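You operate a simulated robot arm through the tools that you are given. There is no shell and no other tool. Be economical: measure what you need, move in short steps, check, and stop when the job is done.

Carry out the task below with a simulated robot arm. There is one attempt and no reset: what you move stays moved.

## Task
Fill the yellow wash jug to about its 0.5 L line and tip it into the mop wringer.
Fine: stand it in the sink to fill, turn the tap off, spill less than a teaspoon in all, put the jug back and leave the other one.
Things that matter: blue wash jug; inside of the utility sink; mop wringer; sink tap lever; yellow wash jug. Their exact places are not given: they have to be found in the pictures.

Only the result counts: the job must be done as asked and must still hold three seconds after the hand-in. Knocking over, shifting, dropping, spilling or breaking anything else fails it.

## Robot
A 7-joint arm with a three-finger gripper on a trunk, on a base that drives. Base frame: it is fixed to the floor where the robot stands at the start and does not move with it; the origin is under the middle of the robot, x ahead of it, y to its left, z up; the surface under the hand at the start is at about z = 0.9. Units: m, rad, N and s.
With the tool pointing down near the work surface it reaches from about 0.14 to 0.88 m from the robot's upright axis, wherever it stands. Its first joint turns from -2.897 to 2.897 rad. Places, roughly: inside of the utility sink [0.5, 0.4, 0.7]; mop wringer [-0.1, -2.8, 0.2]; sink tap lever [0.5, 0.1, 1.1]. Payload 2.94 kg.
The TCP is the grasp point between the finger pads, 0.03 m short of the fingertips. In the tool frame z runs along the fingers and y along their closing line. The gripper opens to 0.132 m. The gripper's body begins 0.107 m behind the TCP.
Orientation is that of the tool frame in the base frame, as a unit quaternion [w, x, y, z]. With the fingers straight down and closing along the base's y, the tool's x points along the base's -x, its y along +y and its z along -z.

## Interface
- The arm moves only by the tool arm_command. Its arguments are lists of equal length, an entry for each row: "offset": the shift along the tool's x, y, z in m, a list of three; "delta_rot": the turn, a rotation vector about the tool's x, y, z in rad, a list of three; "claw": the gripper command, from -1 (shut) to 1 (fully open), values between in proportion. In form: {"offset": [[x, y, z], ...], "delta_rot": [[rx, ry, rz], ...], "claw": [claw, ...]}. A call has 1 to 12 rows; each row is the pose to reach, as a shift and turn from the pose commanded when the call began, along the tool's axes at that moment. Each row takes 0.2 s and may step no farther than 0.05 m and 0.15 rad from the row before; otherwise, or with a gripper value out of range, the whole call is refused. A pose out of reach is approached as far as the arm can. The call stops where the force on the tool passes 50 N (or 10 N more than at its start, if that is more) or the arm is blocked; 0.2 s more then pass. Each finger halts on what it meets, pressing with about 36 N; the grip force reading is that of the motor and also rises with nothing between the fingers. The clock runs only during rows and for 0.2 s after the last one: add rows that repeat a pose to give the fingers time. It gives the time, the measured TCP pose, the force on the tool (base axes), the opening and the grip force at its end, in the units of the frame above (readings bear some noise), with the torque about the TCP (base axes, N m) and any sound that the robot's microphone picked up, and new pictures: "show" is both (left out), scene, wrist or none.
- Cameras (640 x 400 px; columns grow to the right, rows downward): "scene" is now at [0.0369, 0.1419, 1.734]; the picture's right is [-0.46, -0.89, 0.00], its down [-0.74, 0.39, -0.54] and it looks along [0.48, -0.25, -0.84] (base axes); focal length 275 px, centre (320, 200). "wrist" rides on the gripper at [0.072, 0.003, -0.144] in the tool frame; the picture's right is [-0.04, 1.00, 0.00], its down [-0.88, -0.04, -0.48] and it looks along [-0.47, -0.02, 0.88] (tool axes); focal length 256 px, centre (320, 200).
- slide_trunk(by): slides the trunk up (or, below 0, down) by that many m; the arm and the scene camera ride with it, the base frame stays. It gives what a move gives, with no picture.
- roll_base(legs): drives the robot by 1 to 6 legs, each [ahead, left, turn to the left] in m, m and rad, along the robot's own axes; the way and the turn of a leg run together, so that a leg with both is an arc; at most 1.5 m and 3.142 rad a leg. The arm and the cameras ride along, it lands a little off, and it stops where it bumps. It gives what a move gives, and a new picture of the scene camera.
- turn_head(pan, tilt): turns the head with the scene camera to pan (to the left, within 2.496 rad either way) and tilt (down, from -0.506 to 1.204), counted from straight ahead of the robot. It gives what a move gives, and a new picture of the scene camera.
- probe_pixels(camera, pixels): for up to 12 pixels [column, row] of the newest picture of that camera ("zoom" is the newest enlarged one), the place [x, y, z] in the base frame of the surface seen there, good to about 0.003 m, but the place of the scene camera against the robot may be out by one fixed shift of up to 0.025 m in any direction. The clock stands still meanwhile.
- zoom(camera, box): a new picture of the part [left, top, right, bottom] of that camera's present view, enlarged. The clock stands still meanwhile.
- sign_off(): hands the job in; it is judged then, once.

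Go step by step. Measure first, check grasps and placings, and put right what went wrong. The budget is 80 turns and 260 pictures, counting those below and the enlarged ones. Unless the task says otherwise, let go and move clear before handing in, and close with one line.

The tools are called after "Emit:" as a command line: name --argument value ..., lists and objects as JSON in quotes. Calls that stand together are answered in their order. arm_command: Moves the arm, as the interface text tells. Its arguments: {"type":"object","properties":{"offset":{"type":"array"},"delta_rot":{"type":"array"},"claw":{"type":"array"},"show":{"type":"string","enum":["both","scene","wrist","none"]}},"required":["offset","delta_rot","claw"]} The other tools are called the same way: slide_trunk (by) slides the trunk up or down; roll_base (legs) drives the base; turn_head (pan, tilt) turns the head that bears the scene camera; probe_pixels (camera, pixels) gives the place of the surface under pixels of a picture; zoom (camera, box) takes an enlarged picture of a part of a camera's view; sign_off () hands the job in.

At the start:

```text
time_s: 0.0
position: [0.5744, -0.0055, 1.2764]
tool_rot: [0.0, 0.0, 1.0, 0.001]
contact_force: [-0.4, 0.7, -0.5]
moment: [-0.01, -0.03, 0.0]
gripper_width: 0.1319
gripper_force: 0.0
trunk travel left (down, up): [-0.25, 0.29]
robot x, y, heading: [0.0012, 0.0049, 0.001]
head pan, tilt: [-0.482, 0.997]
```

scene: 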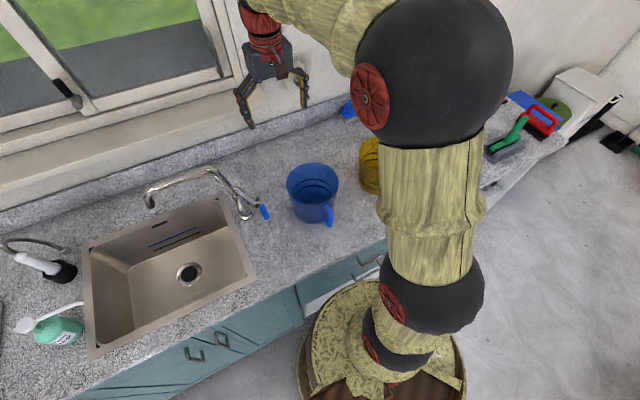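
wrist: 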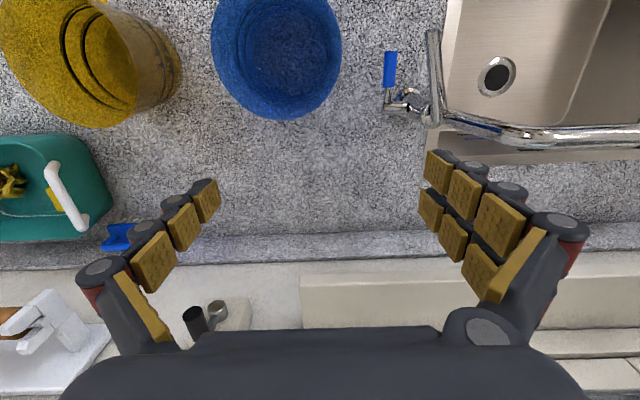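

The scene shows the sink at (170,260), the tap with its blue lever at (264,212), the blue jug at (313,190) and the yellow jug at (370,165), partly hidden by the arm. I'll enlarge both views and measure.

Emit:
probe_pixels --camera "scene" --pixels '[[190, 273], [264, 212], [243, 216], [150, 202], [212, 172], [100, 250], [225, 200], [95, 355], [255, 280], [313, 165], [329, 220], [369, 150]]'

Emit:
probe_pixels --camera "wrist" --pixels '[[390, 55], [390, 85], [410, 100], [433, 35], [525, 135], [600, 130], [496, 76], [280, 60], [340, 40], [275, 118], [110, 80], [178, 70]]'

Emit:
zoom --camera "scene" --box '[60, 130, 300, 280]'

Emit:
zoom --camera "wrist" --box '[0, 0, 360, 225]'

```text
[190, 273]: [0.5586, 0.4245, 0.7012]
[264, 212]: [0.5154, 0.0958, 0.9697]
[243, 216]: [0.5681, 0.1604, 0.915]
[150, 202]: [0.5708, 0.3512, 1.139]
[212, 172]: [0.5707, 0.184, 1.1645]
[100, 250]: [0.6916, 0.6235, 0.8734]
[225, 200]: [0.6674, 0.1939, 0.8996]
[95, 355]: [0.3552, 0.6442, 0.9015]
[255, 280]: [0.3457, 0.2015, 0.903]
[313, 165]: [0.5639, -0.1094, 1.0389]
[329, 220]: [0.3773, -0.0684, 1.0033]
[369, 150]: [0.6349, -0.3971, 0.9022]
```

```text
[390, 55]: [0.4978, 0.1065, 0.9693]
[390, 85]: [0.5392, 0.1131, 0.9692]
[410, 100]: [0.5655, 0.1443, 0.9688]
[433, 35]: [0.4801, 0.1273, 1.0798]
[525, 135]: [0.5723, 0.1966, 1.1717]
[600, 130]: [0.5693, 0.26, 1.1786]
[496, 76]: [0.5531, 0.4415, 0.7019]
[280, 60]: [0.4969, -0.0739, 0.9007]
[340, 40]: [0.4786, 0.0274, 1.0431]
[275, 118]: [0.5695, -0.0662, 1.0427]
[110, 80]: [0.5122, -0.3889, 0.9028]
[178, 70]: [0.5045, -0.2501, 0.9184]
```

```text
2.67 times, centred on (180, 205) of scene
```

zoom: 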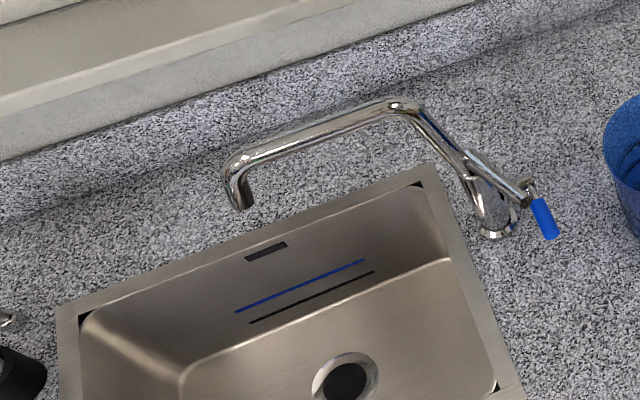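

```text
1.78 times, centred on (180, 112) of wrist
```

zoom: 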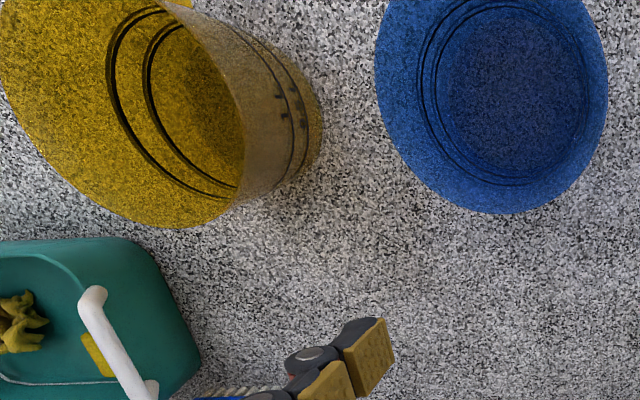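

Wrist probes give the lever at about (0.52, 0.11, 0.97), the drain at (0.553, 0.44, 0.70) and the spout near (0.57, 0.35, 1.14). I'll move the hand back and right to look at the yellow jug.

Emit:
arm_command --offset '[[0.025, -0.038, 0], [0.05, -0.075, 0], [0.075, -0.113, 0], [0.1, -0.15, 0], [0.125, -0.188, 0], [0.15, -0.225, 0], [0.175, -0.263, 0], [0.2, -0.3, 0]]' --delta_rot '[[0, 0, 0], [0, 0, 0], [0, 0, 0], [0, 0, 0], [0, 0, 0], [0, 0, 0], [0, 0, 0], [0, 0, 0]]' --claw '[1, 1, 1, 1, 1, 1, 1, 1]'

```text
time_s: 1.8
position: [0.3705, -0.3063, 1.2768]
tool_rot: [0.0, 0.001, 1.0, -0.001]
contact_force: [-0.2, -0.8, -0.1]
moment: [0.01, -0.04, -0.03]
gripper_width: 0.1318
gripper_force: 0.2
trunk travel left (down, up): [-0.25, 0.29]
robot x, y, heading: [0.0005, 0.0003, 0.001]
head pan, tilt: [-0.482, 0.997]
```

scene: 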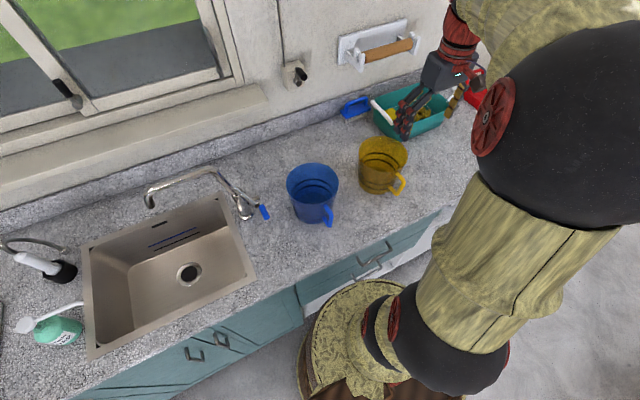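
wrist: 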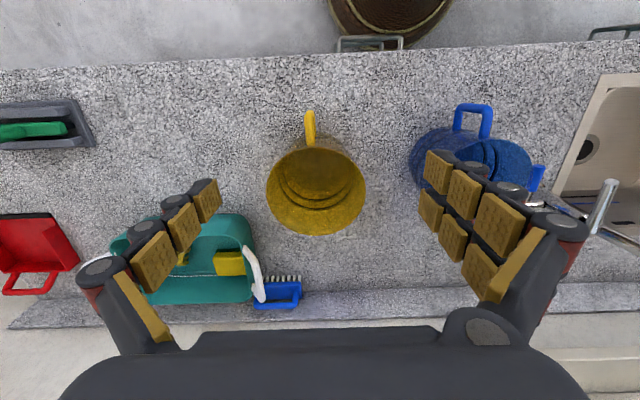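

The yellow jug is now clear in both views: its handle points to the robot (wrist (310,125), scene (395,187)) and its rim is around (316,190). I'll zoom in and probe it.

Emit:
zoom --camera "scene" --box '[270, 120, 430, 220]'

Emit:
probe_pixels --camera "zoom" --pixels '[[360, 110], [545, 110], [450, 70], [440, 155], [390, 285], [510, 260], [520, 250]]'

Emit:
zoom --camera "wrist" --box '[240, 95, 400, 245]'

Emit:
probe_pixels --camera "wrist" --pixels '[[310, 114], [310, 124], [311, 136], [268, 185], [363, 185], [318, 232], [315, 148], [316, 175], [305, 125], [315, 125]]'

```text
4.00 times, centred on (350, 170) of scene
```

zoom: 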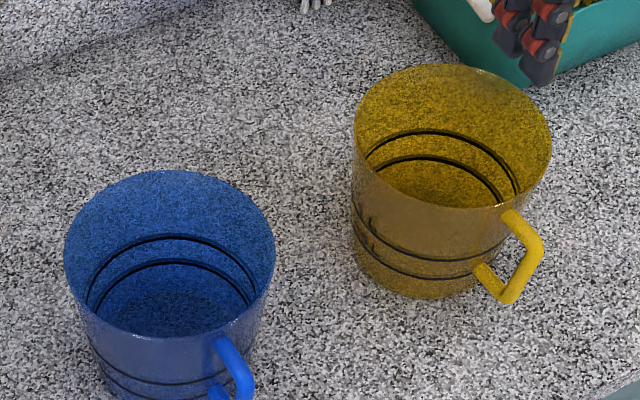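

```text
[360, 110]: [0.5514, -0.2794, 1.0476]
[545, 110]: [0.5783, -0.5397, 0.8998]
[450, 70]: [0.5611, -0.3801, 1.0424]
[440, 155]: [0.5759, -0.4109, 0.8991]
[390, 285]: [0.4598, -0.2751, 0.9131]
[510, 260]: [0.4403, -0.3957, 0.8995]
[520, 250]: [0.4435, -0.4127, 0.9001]
```

```text
2.67 times, centred on (320, 170) of wrist
```

zoom: 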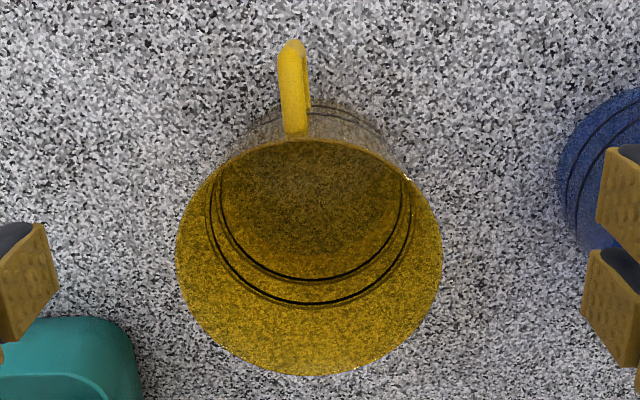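

```text
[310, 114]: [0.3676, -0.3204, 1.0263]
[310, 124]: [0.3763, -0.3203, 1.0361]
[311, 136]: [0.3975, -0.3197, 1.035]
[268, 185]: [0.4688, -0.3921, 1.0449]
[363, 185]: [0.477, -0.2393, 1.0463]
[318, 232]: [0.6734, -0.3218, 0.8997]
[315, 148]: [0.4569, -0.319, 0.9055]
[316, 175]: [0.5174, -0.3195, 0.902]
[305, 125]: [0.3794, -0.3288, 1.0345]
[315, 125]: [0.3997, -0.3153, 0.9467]
```

The yellow jug's rim is about 0.155 m across, too wide for the gripper, centred near (0.48, -0.317) with the top at 1.047. The handle bar is at x≈0.375, y≈-0.32, so I'll grip it there. Next I'll look at the line marks and the lever.

Emit:
zoom --camera "scene" --box '[340, 125, 420, 205]'

Emit:
probe_pixels --camera "zoom" --pixels '[[120, 280], [120, 325], [120, 130], [330, 230]]'

Emit:
zoom --camera "scene" --box '[200, 160, 280, 225]'

Emit:
turn_head --pan -1.6 --tilt 0.6

```text
5.00 times, centred on (380, 165) of scene
```

zoom: 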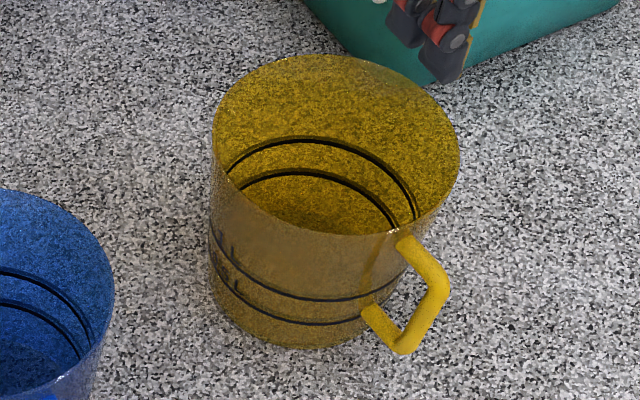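

```text
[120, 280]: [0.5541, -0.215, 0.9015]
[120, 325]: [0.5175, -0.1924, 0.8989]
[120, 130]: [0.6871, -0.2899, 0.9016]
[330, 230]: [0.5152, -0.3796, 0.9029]
```

```text
6.15 times, centred on (240, 192) of scene
```

zoom: 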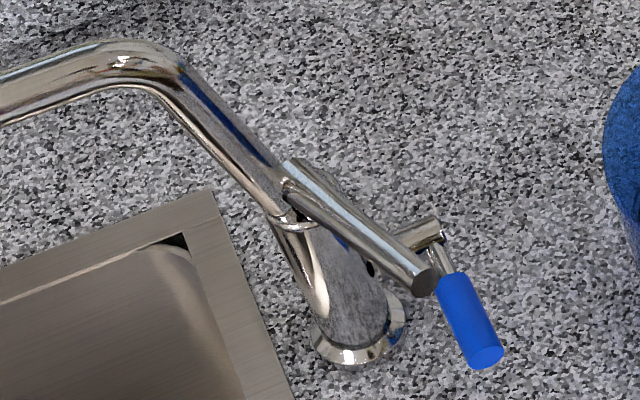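

```text
time_s: 3.1
position: [0.3709, -0.3064, 1.2777]
tool_rot: [0.001, 0.0, 1.0, 0.0]
contact_force: [-0.2, -1.0, 0.2]
moment: [-0.01, 0.01, 0.0]
gripper_width: 0.132
gripper_force: 0.0
trunk travel left (down, up): [-0.25, 0.29]
robot x, y, heading: [0.0006, 0.0009, 0.005]
head pan, tilt: [-1.6, 0.6]
```

scene: 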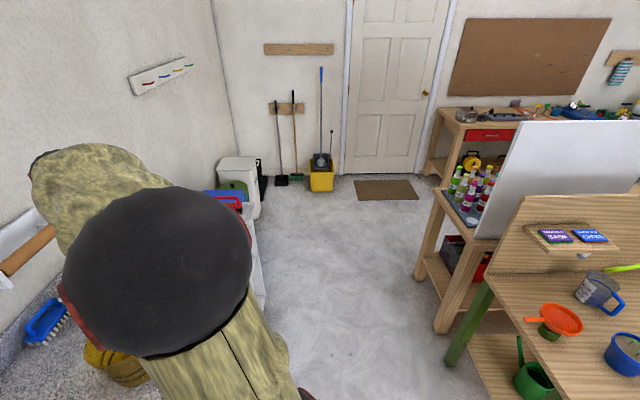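

The yellow mop wringer is visible at (320,175). The tap carries both a chrome bar near z≈1.08 and a blue stub near z≈0.97, so I'll look closely at both, and at the wringer first.

Emit:
zoom --camera "scene" --box '[280, 130, 360, 210]'

Emit:
probe_pixels --camera "scene" --pixels '[[321, 180], [312, 168], [330, 168], [321, 160], [312, 190], [331, 190], [290, 215], [255, 170], [321, 172], [355, 190]]'

Emit:
turn_head --pan 0.3 --tilt 0.9

Emit:
zoom --camera "wrist" --box '[400, 80, 640, 240]'

```text
5.00 times, centred on (320, 170) of scene
```

zoom: 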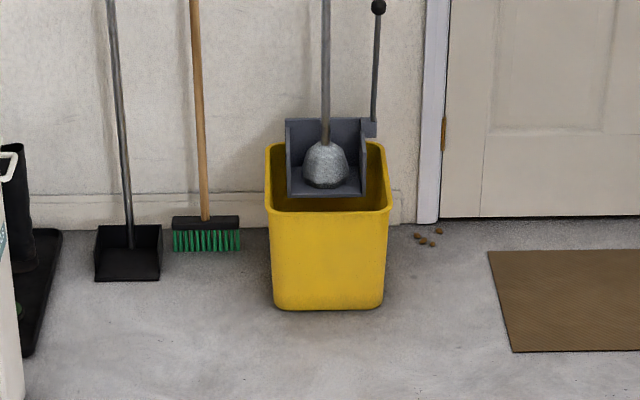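

```text
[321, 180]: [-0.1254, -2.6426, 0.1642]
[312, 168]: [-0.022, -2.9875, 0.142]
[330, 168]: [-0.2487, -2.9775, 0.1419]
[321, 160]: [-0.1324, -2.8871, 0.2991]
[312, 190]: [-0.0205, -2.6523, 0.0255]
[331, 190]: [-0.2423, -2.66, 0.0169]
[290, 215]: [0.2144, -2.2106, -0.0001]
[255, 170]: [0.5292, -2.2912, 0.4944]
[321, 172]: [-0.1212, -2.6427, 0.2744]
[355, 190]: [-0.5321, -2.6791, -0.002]
```

```text
time_s: 5.0
position: [0.3726, -0.305, 1.2774]
tool_rot: [-0.001, 0.0, 1.0, 0.0]
contact_force: [0.5, -0.2, 0.4]
moment: [0.02, -0.01, 0.02]
gripper_width: 0.1321
gripper_force: 0.1
trunk travel left (down, up): [-0.25, 0.29]
robot x, y, heading: [-0.0016, -0.0021, -0.0]
head pan, tilt: [0.3, 0.901]
```

scene: 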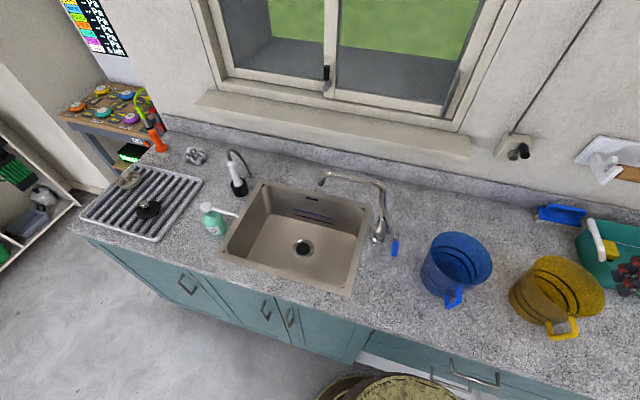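

```text
2.50 times, centred on (520, 160) of wrist
```

zoom: 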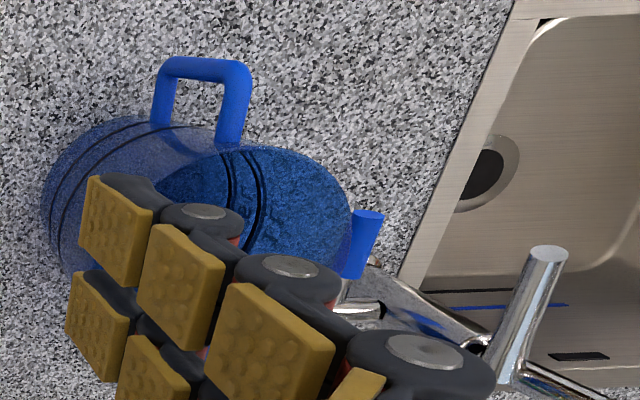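

The wringer bucket has its rim at z≈0.28, spans x -0.25…0 and has its front at y≈-2.64, with the wringer and mop behind. Now I'll bring the hand across to look closely at the tap levers.

Emit:
arm_command --offset '[[0.01, 0.045, 0], [0.02, 0.09, 0], [0.03, 0.135, 0], [0.04, 0.18, 0], [0.05, 0.225, 0], [0.06, 0.27, 0], [0.07, 0.315, 0], [0.075, 0.36, 0]]' --delta_rot '[[0, 0, 0], [0, 0, 0], [0, 0, 0], [0, 0, 0], [0, 0, 0], [0, 0, 0], [0, 0, 0], [0, 0, 0]]' --claw '[1, 1, 1, 1, 1, 1, 1, 1]' --show "wrist"

Emit:
zoom --camera "wrist" --box '[240, 60, 480, 210]'

Emit:
zoom --camera "scene" --box '[300, 160, 420, 260]'

```text
time_s: 6.8
position: [0.2997, 0.0532, 1.2768]
tool_rot: [-0.001, 0.001, 1.0, 0.001]
contact_force: [-0.1, -0.5, -0.8]
moment: [0.01, -0.02, 0.01]
gripper_width: 0.1321
gripper_force: 0.1
trunk travel left (down, up): [-0.25, 0.29]
robot x, y, heading: [-0.0016, -0.0015, 0.001]
head pan, tilt: [0.3, 0.901]
```

wrist: 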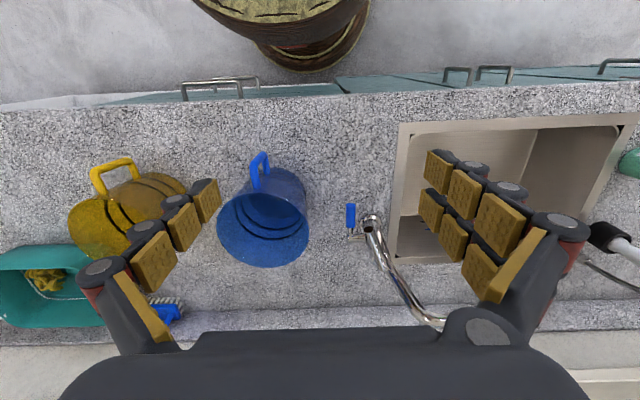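

```text
2.67 times, centred on (360, 135) of wrist
```

zoom: 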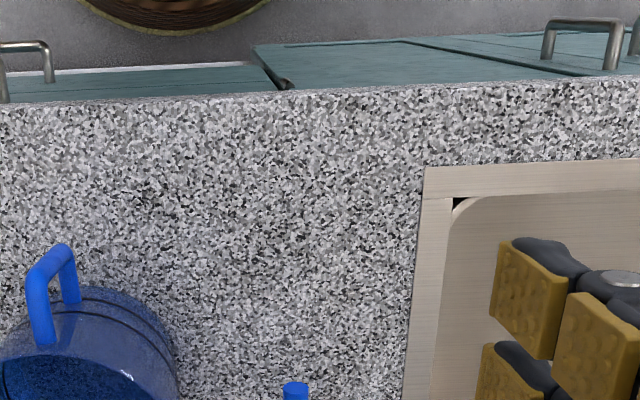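

```text
4.00 times, centred on (360, 210) of scene
```

zoom: 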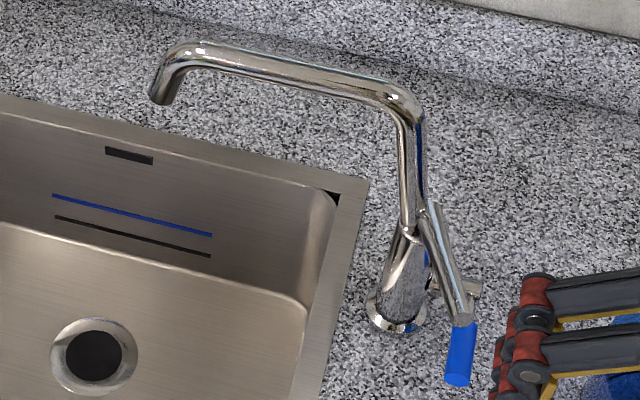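

I'll zoom and probe the levers in the wrist view, around (352,215) for the blue stub and (370,222) for the chrome end.

Emit:
zoom --camera "wrist" --box '[325, 190, 453, 270]'

Emit:
probe_pixels --camera "zoom" --pixels '[[130, 90], [130, 170], [160, 230], [200, 240], [225, 165], [210, 145], [240, 220], [260, 270], [300, 330], [380, 380]]'

Emit:
zoom --camera "scene" --box '[360, 200, 408, 260]'

Emit:
probe_pixels --camera "zoom" --pixels '[[160, 130], [200, 190], [230, 240], [250, 270], [230, 320], [220, 370], [260, 180], [140, 250]]'

```text
5.00 times, centred on (389, 230) of wrist
```

zoom: 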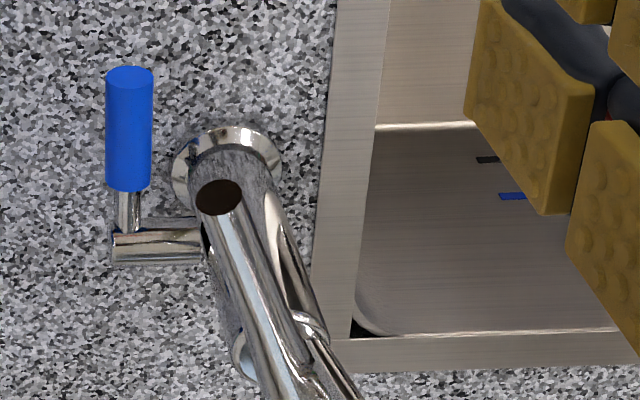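

```text
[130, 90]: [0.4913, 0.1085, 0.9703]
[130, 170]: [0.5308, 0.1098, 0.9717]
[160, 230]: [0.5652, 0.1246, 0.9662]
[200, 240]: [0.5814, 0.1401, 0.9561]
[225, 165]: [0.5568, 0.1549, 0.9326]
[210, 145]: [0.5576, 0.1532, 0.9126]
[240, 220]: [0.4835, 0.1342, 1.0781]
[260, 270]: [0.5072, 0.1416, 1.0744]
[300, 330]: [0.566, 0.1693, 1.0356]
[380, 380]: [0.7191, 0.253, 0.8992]
```

```text
6.67 times, centred on (384, 230) of scene
```

zoom: 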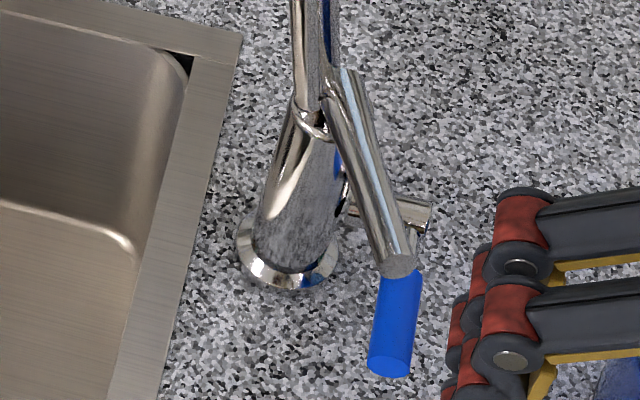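

```text
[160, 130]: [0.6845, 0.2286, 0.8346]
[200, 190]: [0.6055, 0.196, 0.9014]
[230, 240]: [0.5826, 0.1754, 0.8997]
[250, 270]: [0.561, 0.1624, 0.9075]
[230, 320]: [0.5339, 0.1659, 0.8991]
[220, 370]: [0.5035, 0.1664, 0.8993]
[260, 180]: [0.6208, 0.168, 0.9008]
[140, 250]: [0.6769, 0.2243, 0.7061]
```

The chrome bar at about (0.48–0.57, 0.13–0.17, 1.04–1.08) matches the given lever place, and the blue stub at z≈0.97 does not. First I'll take the yellow jug: I'll go above its handle and pitch the tool 0.6 rad forward.

Emit:
arm_command --offset '[[0, -0.045, 0], [0, -0.09, 0], [0, -0.135, 0], [0, -0.18, 0], [0, -0.225, 0], [0, -0.27, 0], [0, -0.315, 0], [0, -0.35, 0], [-0.002, -0.373, 0.03], [-0.004, -0.373, 0.075], [-0.006, -0.373, 0.12], [-0.008, -0.373, 0.15]]' --delta_rot '[[0, 0, 0], [0, 0, 0], [0, 0, 0], [0, -0.1, 0], [0, -0.2, 0], [0, -0.3, 0], [0, -0.4, 0], [0, -0.5, 0], [0, -0.6, 0], [0, -0.6, 0], [0, -0.6, 0], [0, -0.6, 0]]' --claw '[0.1, 0.1, 0.1, 0.1, 0.1, 0.1, 0.1, 0.1, 0.1, 0.1, 0.1, 0.1]' --show "both"

Emit:
zoom --camera "scene" --box '[500, 240, 620, 350]'

```text
time_s: 9.4
position: [0.3067, -0.3188, 1.1252]
tool_rot: [0.295, 0.0, 0.955, 0.0]
contact_force: [-0.8, 0.1, 0.6]
moment: [0.01, 0.01, 0.04]
gripper_width: 0.0722
gripper_force: 0.0
trunk travel left (down, up): [-0.25, 0.29]
robot x, y, heading: [-0.0066, -0.0002, -0.0]
head pan, tilt: [0.3, 0.901]
```

scene: 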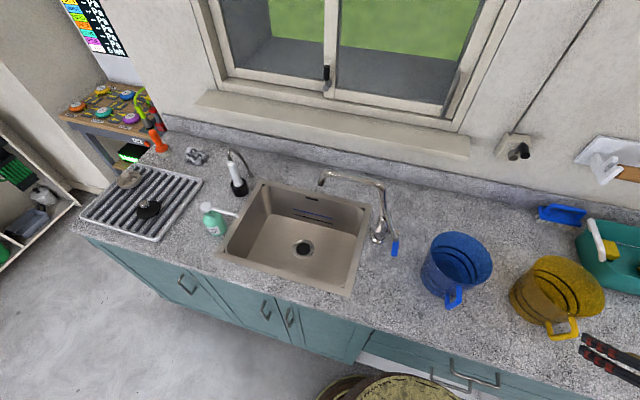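
wrist: 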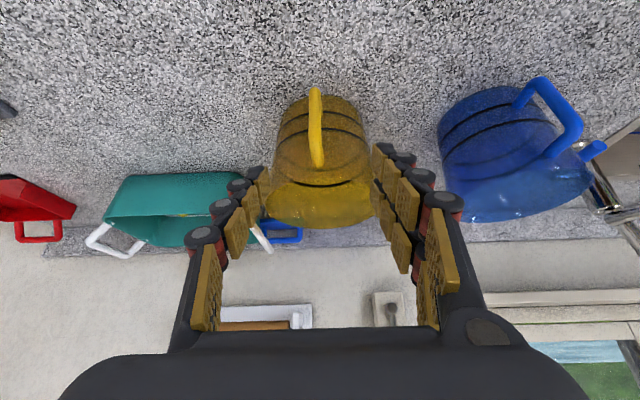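

```text
3.64 times, centred on (560, 295) of scene
```

zoom: 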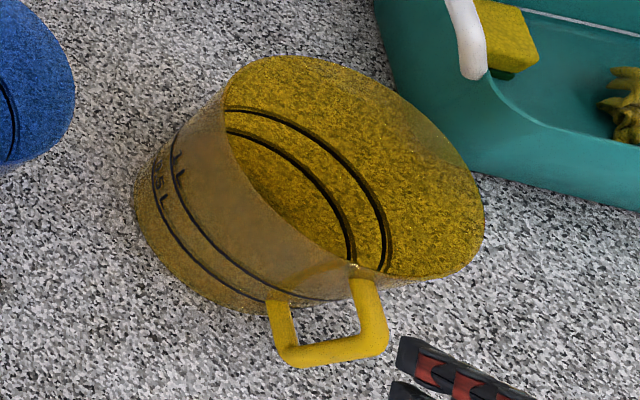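

Text is visible beside the lines: "…5L" near the lower line and "1L" near the upper one. I'll zoom to confirm, and probe the handle and line heights in the wrist view.

Emit:
zoom --camera "scene" --box '[520, 270, 560, 305]'

Emit:
zoom --camera "wrist" --box '[256, 80, 384, 230]'

Emit:
probe_pixels --camera "wrist" --pixels '[[314, 92], [315, 110], [315, 130], [317, 150], [318, 162], [309, 130], [321, 130], [342, 125], [342, 106], [340, 98], [340, 180], [290, 115]]'

```text
11.43 times, centred on (540, 288) of scene
```

zoom: 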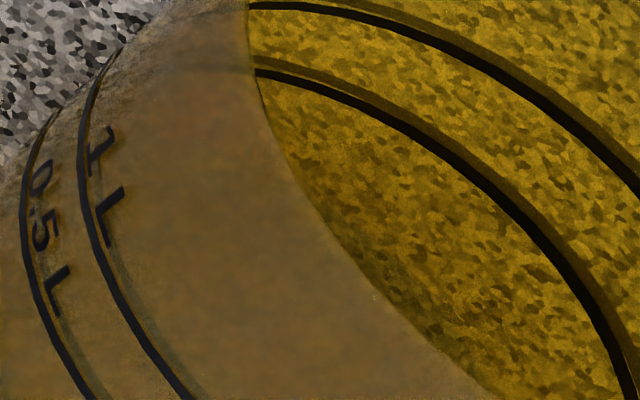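

```text
2.67 times, centred on (320, 155) of wrist
```

zoom: 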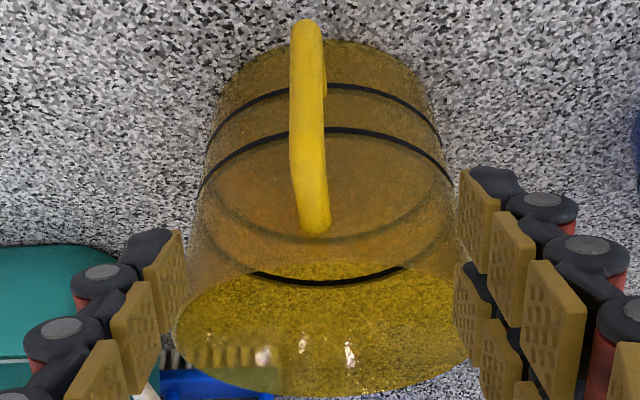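

```text
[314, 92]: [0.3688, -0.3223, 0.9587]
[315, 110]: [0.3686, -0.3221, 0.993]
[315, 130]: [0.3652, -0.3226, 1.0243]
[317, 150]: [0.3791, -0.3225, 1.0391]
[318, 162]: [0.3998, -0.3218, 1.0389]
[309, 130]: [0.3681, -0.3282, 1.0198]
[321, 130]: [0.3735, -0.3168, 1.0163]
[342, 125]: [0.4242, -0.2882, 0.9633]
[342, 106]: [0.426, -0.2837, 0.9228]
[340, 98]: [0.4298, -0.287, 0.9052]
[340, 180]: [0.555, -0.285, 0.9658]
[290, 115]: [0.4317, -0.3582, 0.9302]
```

The lower line is confirmed as 0.5 L, at z≈0.935 on the counter, about 35 mm above the base. The handle bar is at (0.375, -0.3225), z 0.955–1.03, so I'll move onto it and close.

Emit:
arm_command --offset '[[0.003, -0.004, 0.035], [0.005, -0.004, 0.07], [0.007, -0.004, 0.105], [0.009, -0.004, 0.139], [0.009, -0.004, 0.139], [0.009, -0.004, 0.139], [0.009, -0.004, 0.139], [0.009, -0.004, 0.139], [0.009, -0.004, 0.139], [0.009, -0.004, 0.139]]' --delta_rot '[[0, 0, 0], [0, 0, 0], [0, 0, 0], [0, 0, 0], [0, 0, 0], [0, 0, 0], [0, 0, 0], [0, 0, 0], [0, 0, 0], [0, 0, 0]]' --claw '[0.1, 0.1, 0.1, 0.1, 0.1, -1, -1, -1, -1, -1]'

```text
time_s: 11.6
position: [0.3784, -0.3215, 1.0065]
tool_rot: [0.296, 0.001, 0.955, 0.0]
contact_force: [-0.3, 0.2, 1.5]
moment: [0.36, -0.16, 0.08]
gripper_width: 0.0129
gripper_force: 22.6
trunk travel left (down, up): [-0.25, 0.29]
robot x, y, heading: [0.0008, -0.0025, -0.004]
head pan, tilt: [0.3, 0.901]
```

scene: 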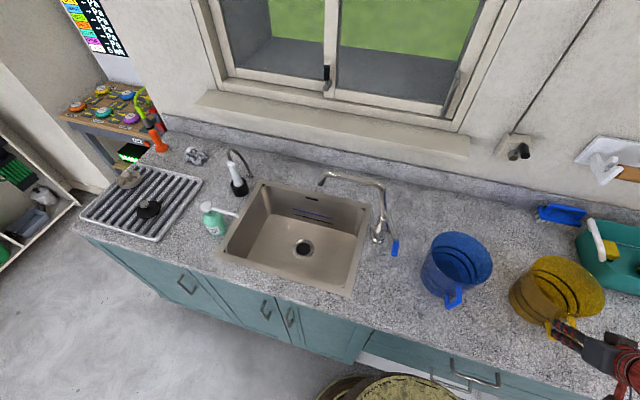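
wrist: 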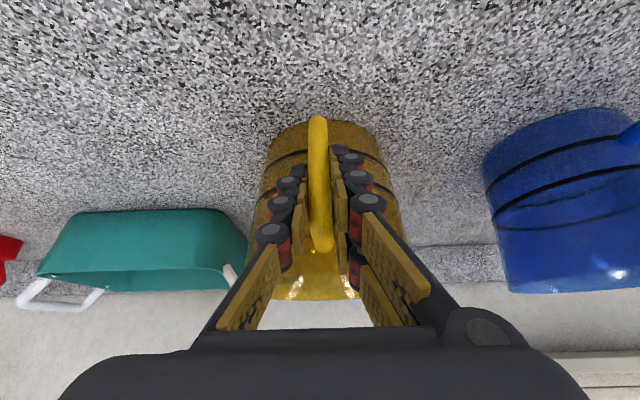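

The handle is gripped (width 0.013, 22.6 N). I'll lift it a few centimetres and check.

Emit:
arm_command --offset '[[-0.0056, 0, -0.0083], [-0.0113, 0, -0.0165], [-0.017, 0, -0.0248], [-0.0226, 0, -0.033], [-0.034, 0, -0.0495], [-0.034, 0, -0.0495]]' --delta_rot '[[0, 0, 0], [0, 0, 0], [0, 0, 0], [0, 0, 0], [0, 0, 0], [0, 0, 0]]' --claw '[-1, -1, -1, -1, -1, -1]'

Emit:
zoom --camera "scene" --box '[400, 210, 640, 370]'

```text
time_s: 13.0
position: [0.3783, -0.3219, 1.0669]
tool_rot: [0.295, 0.0, 0.955, 0.0]
contact_force: [-0.7, 0.1, -2.6]
moment: [0.0, 0.21, -0.03]
gripper_width: 0.0123
gripper_force: 36.1
trunk travel left (down, up): [-0.25, 0.29]
robot x, y, heading: [-0.0035, -0.0045, 0.001]
head pan, tilt: [0.3, 0.901]
```

scene: 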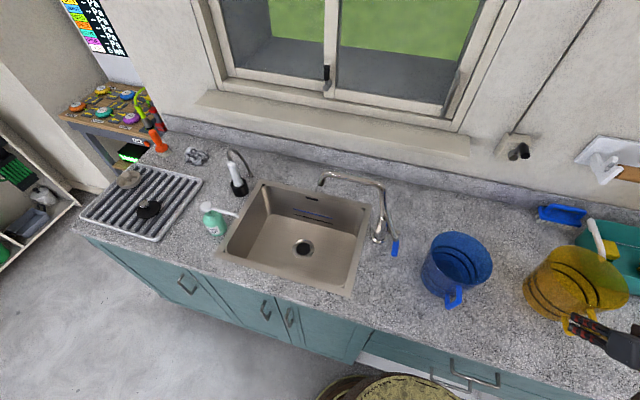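
wrist: 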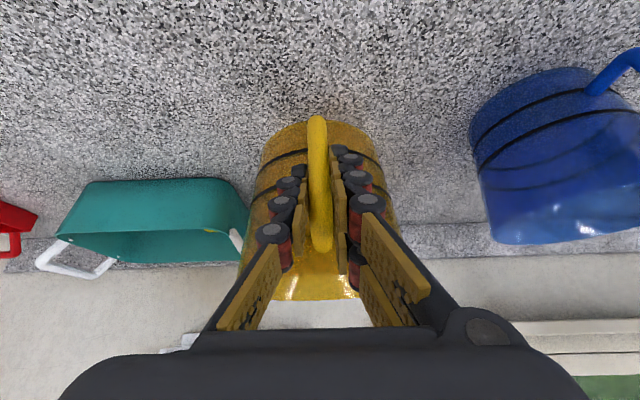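

```text
2.50 times, centred on (520, 290) of scene
```

zoom: 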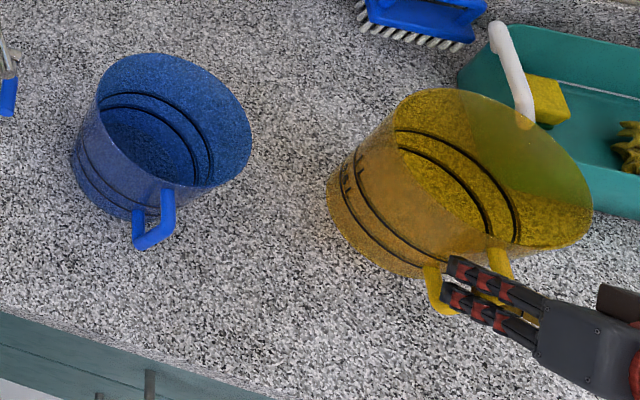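

The jug came up level, about 0.26 kg with a 0.21 N m moment and no slump. I'll raise it clear of the tap and carry it left.

Emit:
arm_command --offset '[[-0.0117, 0, -0.0405], [-0.0233, 0, -0.081], [-0.035, 0, -0.1215], [-0.0467, 0, -0.162], [-0.0467, 0.045, -0.162], [-0.0467, 0.09, -0.162], [-0.0467, 0.135, -0.162], [-0.0467, 0.18, -0.162], [-0.0467, 0.225, -0.162], [-0.0467, 0.27, -0.162], [-0.0467, 0.315, -0.162], [-0.0467, 0.36, -0.162]]' --delta_rot '[[0, 0, 0], [0, 0, 0], [0, 0, 0], [0, 0, 0], [0, 0, 0], [0, 0, 0], [0, 0, 0], [0, 0, 0], [0, 0, 0], [0, 0, 0], [0, 0, 0], [0, 0, 0]]' --claw '[-1, -1, -1, -1, -1, -1, -1, -1, -1, -1, -1, -1]' --show "scene"

Emit:
arm_command --offset '[[0, 0.045, 0], [0, 0.09, 0], [0, 0.135, 0], [0, 0.18, 0], [0, 0.225, 0], [0, 0.27, 0], [0, 0.31, 0]]' --delta_rot '[[0, 0, 0], [0, 0, 0], [0, 0, 0], [0, 0, 0], [0, 0, 0], [0, 0, 0], [0, 0, 0]]' --claw '[-1, -1, -1, -1, -1, -1, -1]'

```text
time_s: 14.4
position: [0.3178, -0.2546, 1.1586]
tool_rot: [0.248, 0.041, 0.965, 0.075]
contact_force: [-0.3, -0.8, -1.9]
moment: [0.03, 0.23, 0.02]
gripper_width: 0.0126
gripper_force: 36.2
trunk travel left (down, up): [-0.25, 0.29]
robot x, y, heading: [-0.0022, 0.0014, 0.001]
head pan, tilt: [0.3, 0.901]
stopped in row 6: the arm was blocked; the commanded pose is now the measured one
```

scene: 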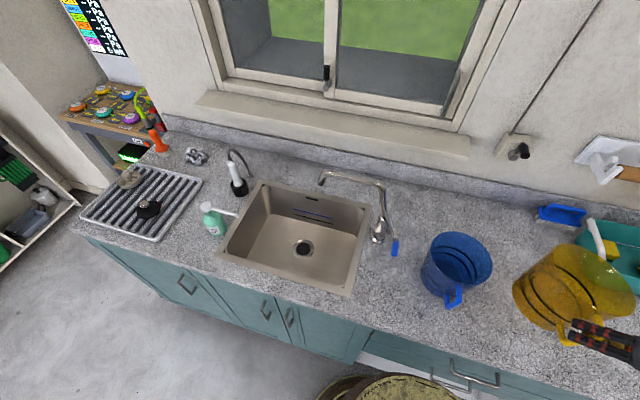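

```text
time_s: 15.1
position: [0.3, -0.186, 1.1137]
tool_rot: [0.192, 0.109, 0.966, 0.135]
contact_force: [-0.3, -0.1, -1.9]
moment: [0.05, 0.23, 0.03]
gripper_width: 0.0126
gripper_force: 36.1
trunk travel left (down, up): [-0.25, 0.29]
robot x, y, heading: [0.0016, 0.0014, 0.002]
head pan, tilt: [0.3, 0.901]
stopped in row 3: the arm was blocked; the commanded pose is now the measured one
```

scene: 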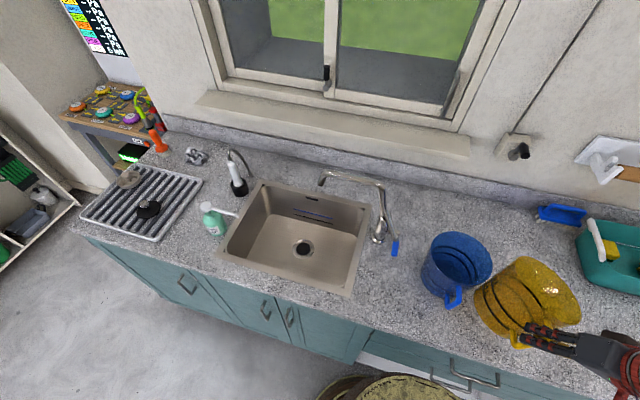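
wrist: 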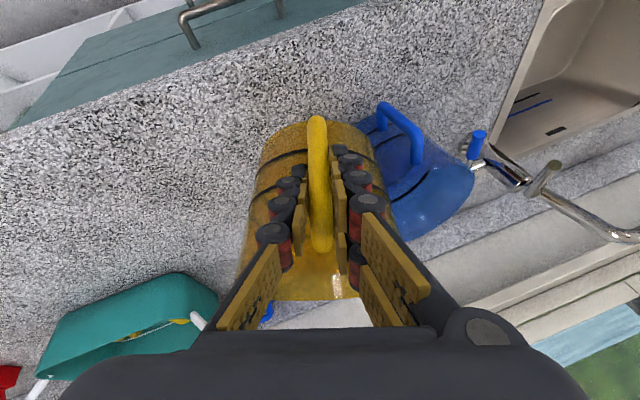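

The arm ran into a limit because the tool is pitched too close to the body, and the tool has turned. Backing the base away pulls the jug clear of the blue one and gives the arm room.

Emit:
roll_base --legs '[[-0.2, 0, 0]]'

```text
time_s: 16.7
position: [0.0961, -0.1871, 1.1144]
tool_rot: [0.193, 0.108, 0.966, 0.135]
contact_force: [0.4, -0.3, -1.9]
moment: [-0.01, 0.2, 0.01]
gripper_width: 0.0123
gripper_force: 36.2
trunk travel left (down, up): [-0.25, 0.29]
robot x, y, heading: [-0.2032, -0.0017, 0.0]
head pan, tilt: [0.3, 0.901]
```

scene: 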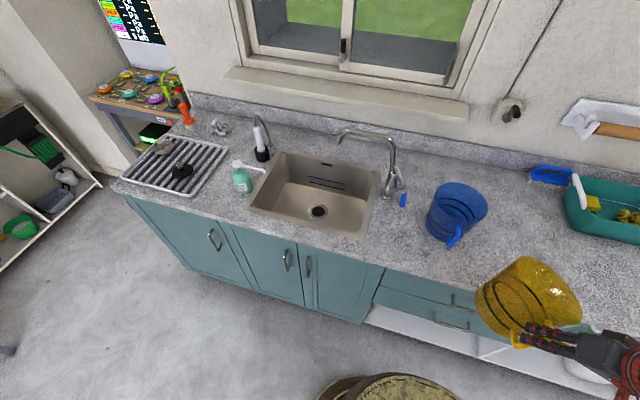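

The base is back. Now I'll restore the tool orientation (jug level, handle toward the robot) while extending and rising to a comfortable pose.

Emit:
arm_command --offset '[[-0.037, 0.011, -0.0024], [-0.074, 0.022, -0.0048], [-0.11, 0.032, -0.0072], [-0.147, 0.043, -0.0096], [-0.184, 0.054, -0.012], [-0.184, 0.054, -0.012]]' --delta_rot '[[0.0391, -0.0407, -0.0576], [0.0782, -0.0814, -0.1153], [0.1174, -0.1222, -0.1729], [0.1565, -0.1629, -0.2306], [0.1956, -0.2036, -0.2882], [0.1956, -0.2036, -0.2882]]' --claw '[-1, -1, -1, -1, -1, -1]'

```text
time_s: 18.1
position: [0.2675, -0.1854, 1.2044]
tool_rot: [0.296, -0.001, 0.955, -0.001]
contact_force: [0.5, 0.3, -2.5]
moment: [0.01, 0.22, 0.0]
gripper_width: 0.0123
gripper_force: 36.3
trunk travel left (down, up): [-0.25, 0.29]
robot x, y, heading: [-0.2031, -0.0018, 0.003]
head pan, tilt: [0.3, 0.901]
```

scene: 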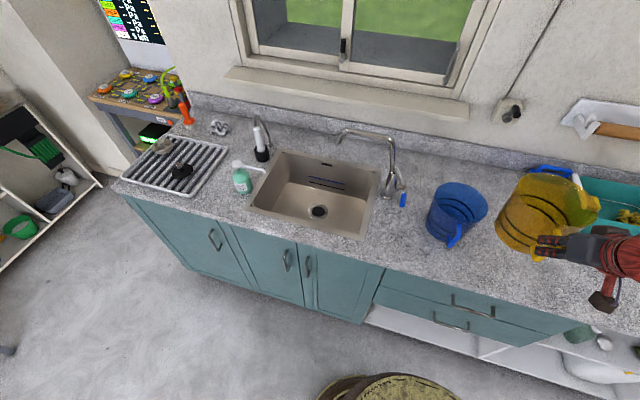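
wrist: 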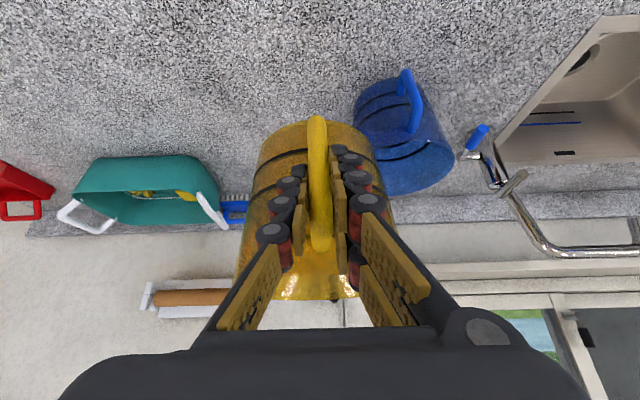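

Orientation is restored and the moment unchanged. Now I'll carry the jug left to y≈0.346, keeping its far edge at x≈0.45, clear of the tap.

Emit:
arm_command --offset '[[0, 0.03, 0], [0, 0.07, 0], [0, 0.115, 0], [0, 0.162, 0], [0, 0.209, 0], [0, 0.256, 0], [0, 0.303, 0], [0, 0.35, 0], [0, 0.397, 0], [0, 0.443, 0], [0, 0.49, 0], [0, 0.531, 0]]' --delta_rot '[[0, 0, 0], [0, 0, 0], [0, 0, 0], [0, 0, 0], [0, 0, 0], [0, 0, 0], [0, 0, 0], [0, 0, 0], [0, 0, 0], [0, 0, 0], [0, 0, 0], [0, 0, 0]]' --claw '[-1, -1, -1, -1, -1, -1, -1, -1, -1, -1, -1, -1]'

```text
time_s: 20.7
position: [0.2692, 0.3477, 1.2029]
tool_rot: [0.296, 0.0, 0.955, -0.001]
contact_force: [-0.3, -0.2, -1.5]
moment: [-0.02, 0.2, -0.01]
gripper_width: 0.0125
gripper_force: 36.0
trunk travel left (down, up): [-0.25, 0.29]
robot x, y, heading: [-0.2003, 0.0027, -0.0]
head pan, tilt: [0.3, 0.901]
```

scene: 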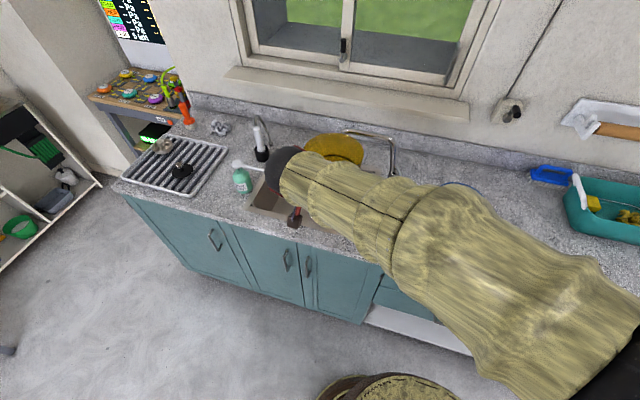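
wrist: 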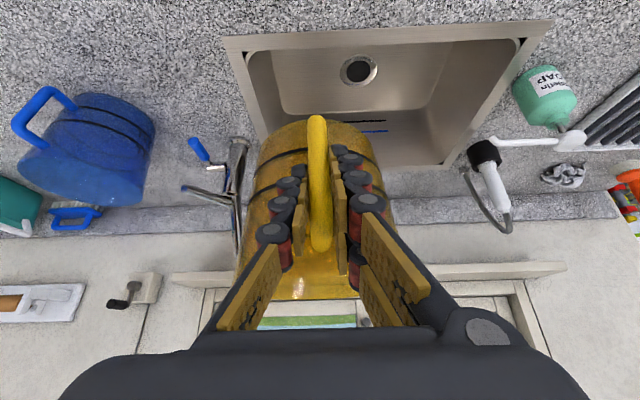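

The sink is in view ahead of the jug. I'll probe its edges and the tap in this wrist picture before lowering.

Emit:
probe_pixels --camera "wrist" --pixels '[[358, 70], [235, 42], [380, 36], [380, 50], [268, 130], [400, 160], [425, 125], [182, 188], [236, 150], [205, 150], [300, 100], [245, 60]]'

Emit:
zoom --camera "wrist" --box '[160, 110, 320, 260]'

Emit:
zoom --camera "scene" --box '[240, 110, 420, 230]'

Emit:
probe_pixels --camera "scene" --pixels '[[346, 134], [344, 131], [370, 133], [390, 145], [335, 140], [306, 152], [363, 152]]'

```text
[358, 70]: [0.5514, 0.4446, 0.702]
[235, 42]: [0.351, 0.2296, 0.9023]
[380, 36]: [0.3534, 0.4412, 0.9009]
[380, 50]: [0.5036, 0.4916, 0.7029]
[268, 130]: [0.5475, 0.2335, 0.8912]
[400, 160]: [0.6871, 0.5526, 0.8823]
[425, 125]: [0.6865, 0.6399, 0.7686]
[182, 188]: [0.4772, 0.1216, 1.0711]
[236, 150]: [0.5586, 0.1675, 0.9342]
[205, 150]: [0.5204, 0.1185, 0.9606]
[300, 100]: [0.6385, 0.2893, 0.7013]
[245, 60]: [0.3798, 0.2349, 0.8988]
```

```text
2.67 times, centred on (240, 185) of wrist
```

zoom: 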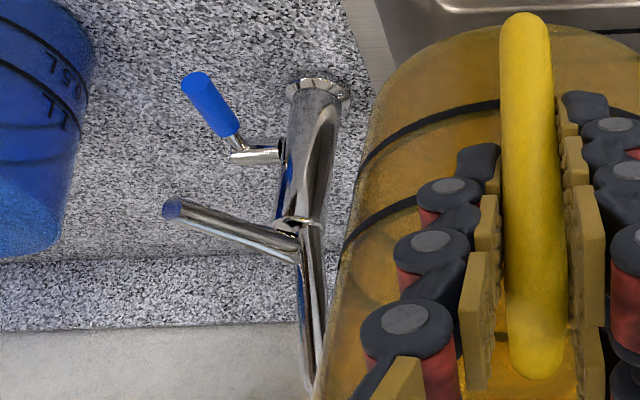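

```text
3.33 times, centred on (330, 170) of scene
```

zoom: 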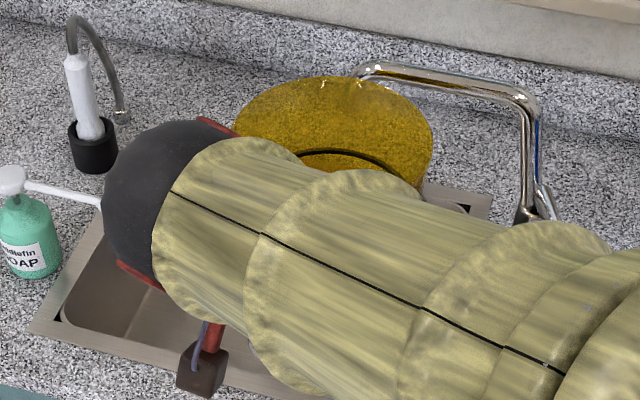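

```text
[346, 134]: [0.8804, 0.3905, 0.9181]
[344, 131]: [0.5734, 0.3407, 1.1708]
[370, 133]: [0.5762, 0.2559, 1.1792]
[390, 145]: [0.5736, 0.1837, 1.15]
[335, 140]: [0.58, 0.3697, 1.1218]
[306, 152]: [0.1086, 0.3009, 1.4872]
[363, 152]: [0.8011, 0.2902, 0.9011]
```

The sink opening spans about x 0.375–0.67, y 0.235–0.64, and the spout outlet is near (0.573, 0.365, 1.12). I'll lower to bottom z≈0.925 in front, then slide forward under the spout.

Emit:
arm_command --offset '[[0.0243, 0, 0.0355], [0.0486, 0, 0.071], [0.0729, 0, 0.1064], [0.0972, 0.001, 0.1419], [0.0647, 0.002, 0.1642], [0.0322, 0.002, 0.1864], [-0.0003, 0.002, 0.2087], [-0.0328, 0.002, 0.2309], [-0.0653, 0.002, 0.2532], [-0.0653, 0.002, 0.2532]]' --delta_rot '[[0, 0, 0], [0, 0, 0], [0, 0, 0], [0, 0, 0], [0, 0, 0], [0, 0, 0], [0, 0, 0], [0, 0, 0], [0, 0, 0], [0, 0, 0]]' --claw '[-1, -1, -1, -1, -1, -1, -1, -1, -1, -1]'

Emit:
zoom --camera "scene" --box '[240, 110, 420, 230]'

```text
time_s: 22.9
position: [0.4634, 0.3467, 1.03]
tool_rot: [0.295, 0.0, 0.956, 0.0]
contact_force: [-0.1, 0.4, -2.1]
moment: [0.02, 0.2, -0.02]
gripper_width: 0.0125
gripper_force: 35.8
trunk travel left (down, up): [-0.25, 0.29]
robot x, y, heading: [-0.2035, -0.0006, 0.006]
head pan, tilt: [0.3, 0.901]
```

scene: 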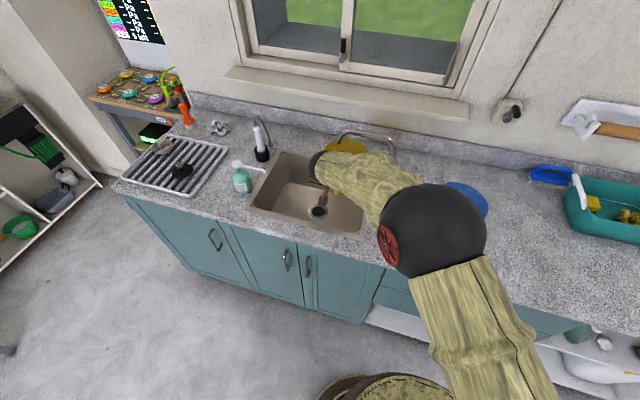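
wrist: 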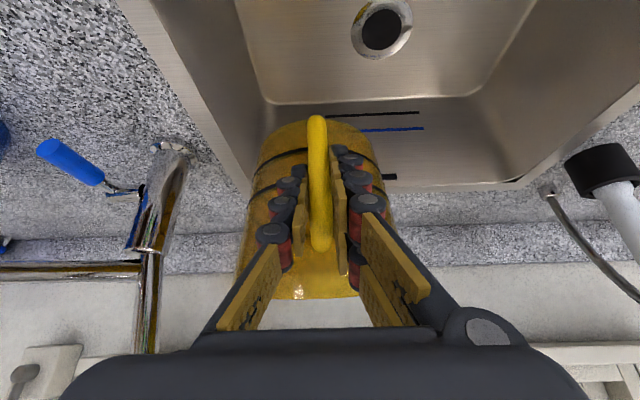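

```text
3.33 times, centred on (330, 170) of scene
```

zoom: 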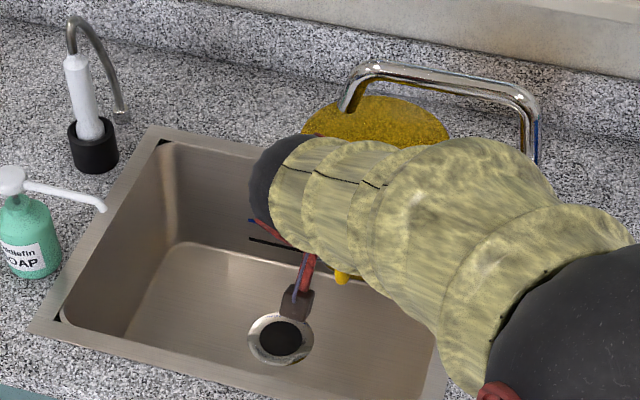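

The jug is just below the spout; in the zoom the outlet at (348,105) sits left of the rim centre, so I'll shift the jug about 13 mm left. I'll check the floor edges first.

Emit:
probe_pixels --camera "wrist" --pixels '[[272, 98], [265, 90], [270, 110], [300, 104], [380, 104], [354, 40], [362, 56], [408, 36], [250, 170], [380, 30], [330, 60]]'

```text
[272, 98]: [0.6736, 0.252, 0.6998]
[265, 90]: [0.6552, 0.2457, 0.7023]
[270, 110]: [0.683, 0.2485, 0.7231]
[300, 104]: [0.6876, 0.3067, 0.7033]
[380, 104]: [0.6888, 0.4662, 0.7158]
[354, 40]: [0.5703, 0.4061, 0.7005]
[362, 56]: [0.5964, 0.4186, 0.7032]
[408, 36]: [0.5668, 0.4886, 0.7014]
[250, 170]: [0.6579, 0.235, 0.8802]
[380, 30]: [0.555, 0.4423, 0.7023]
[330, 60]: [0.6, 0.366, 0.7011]
```

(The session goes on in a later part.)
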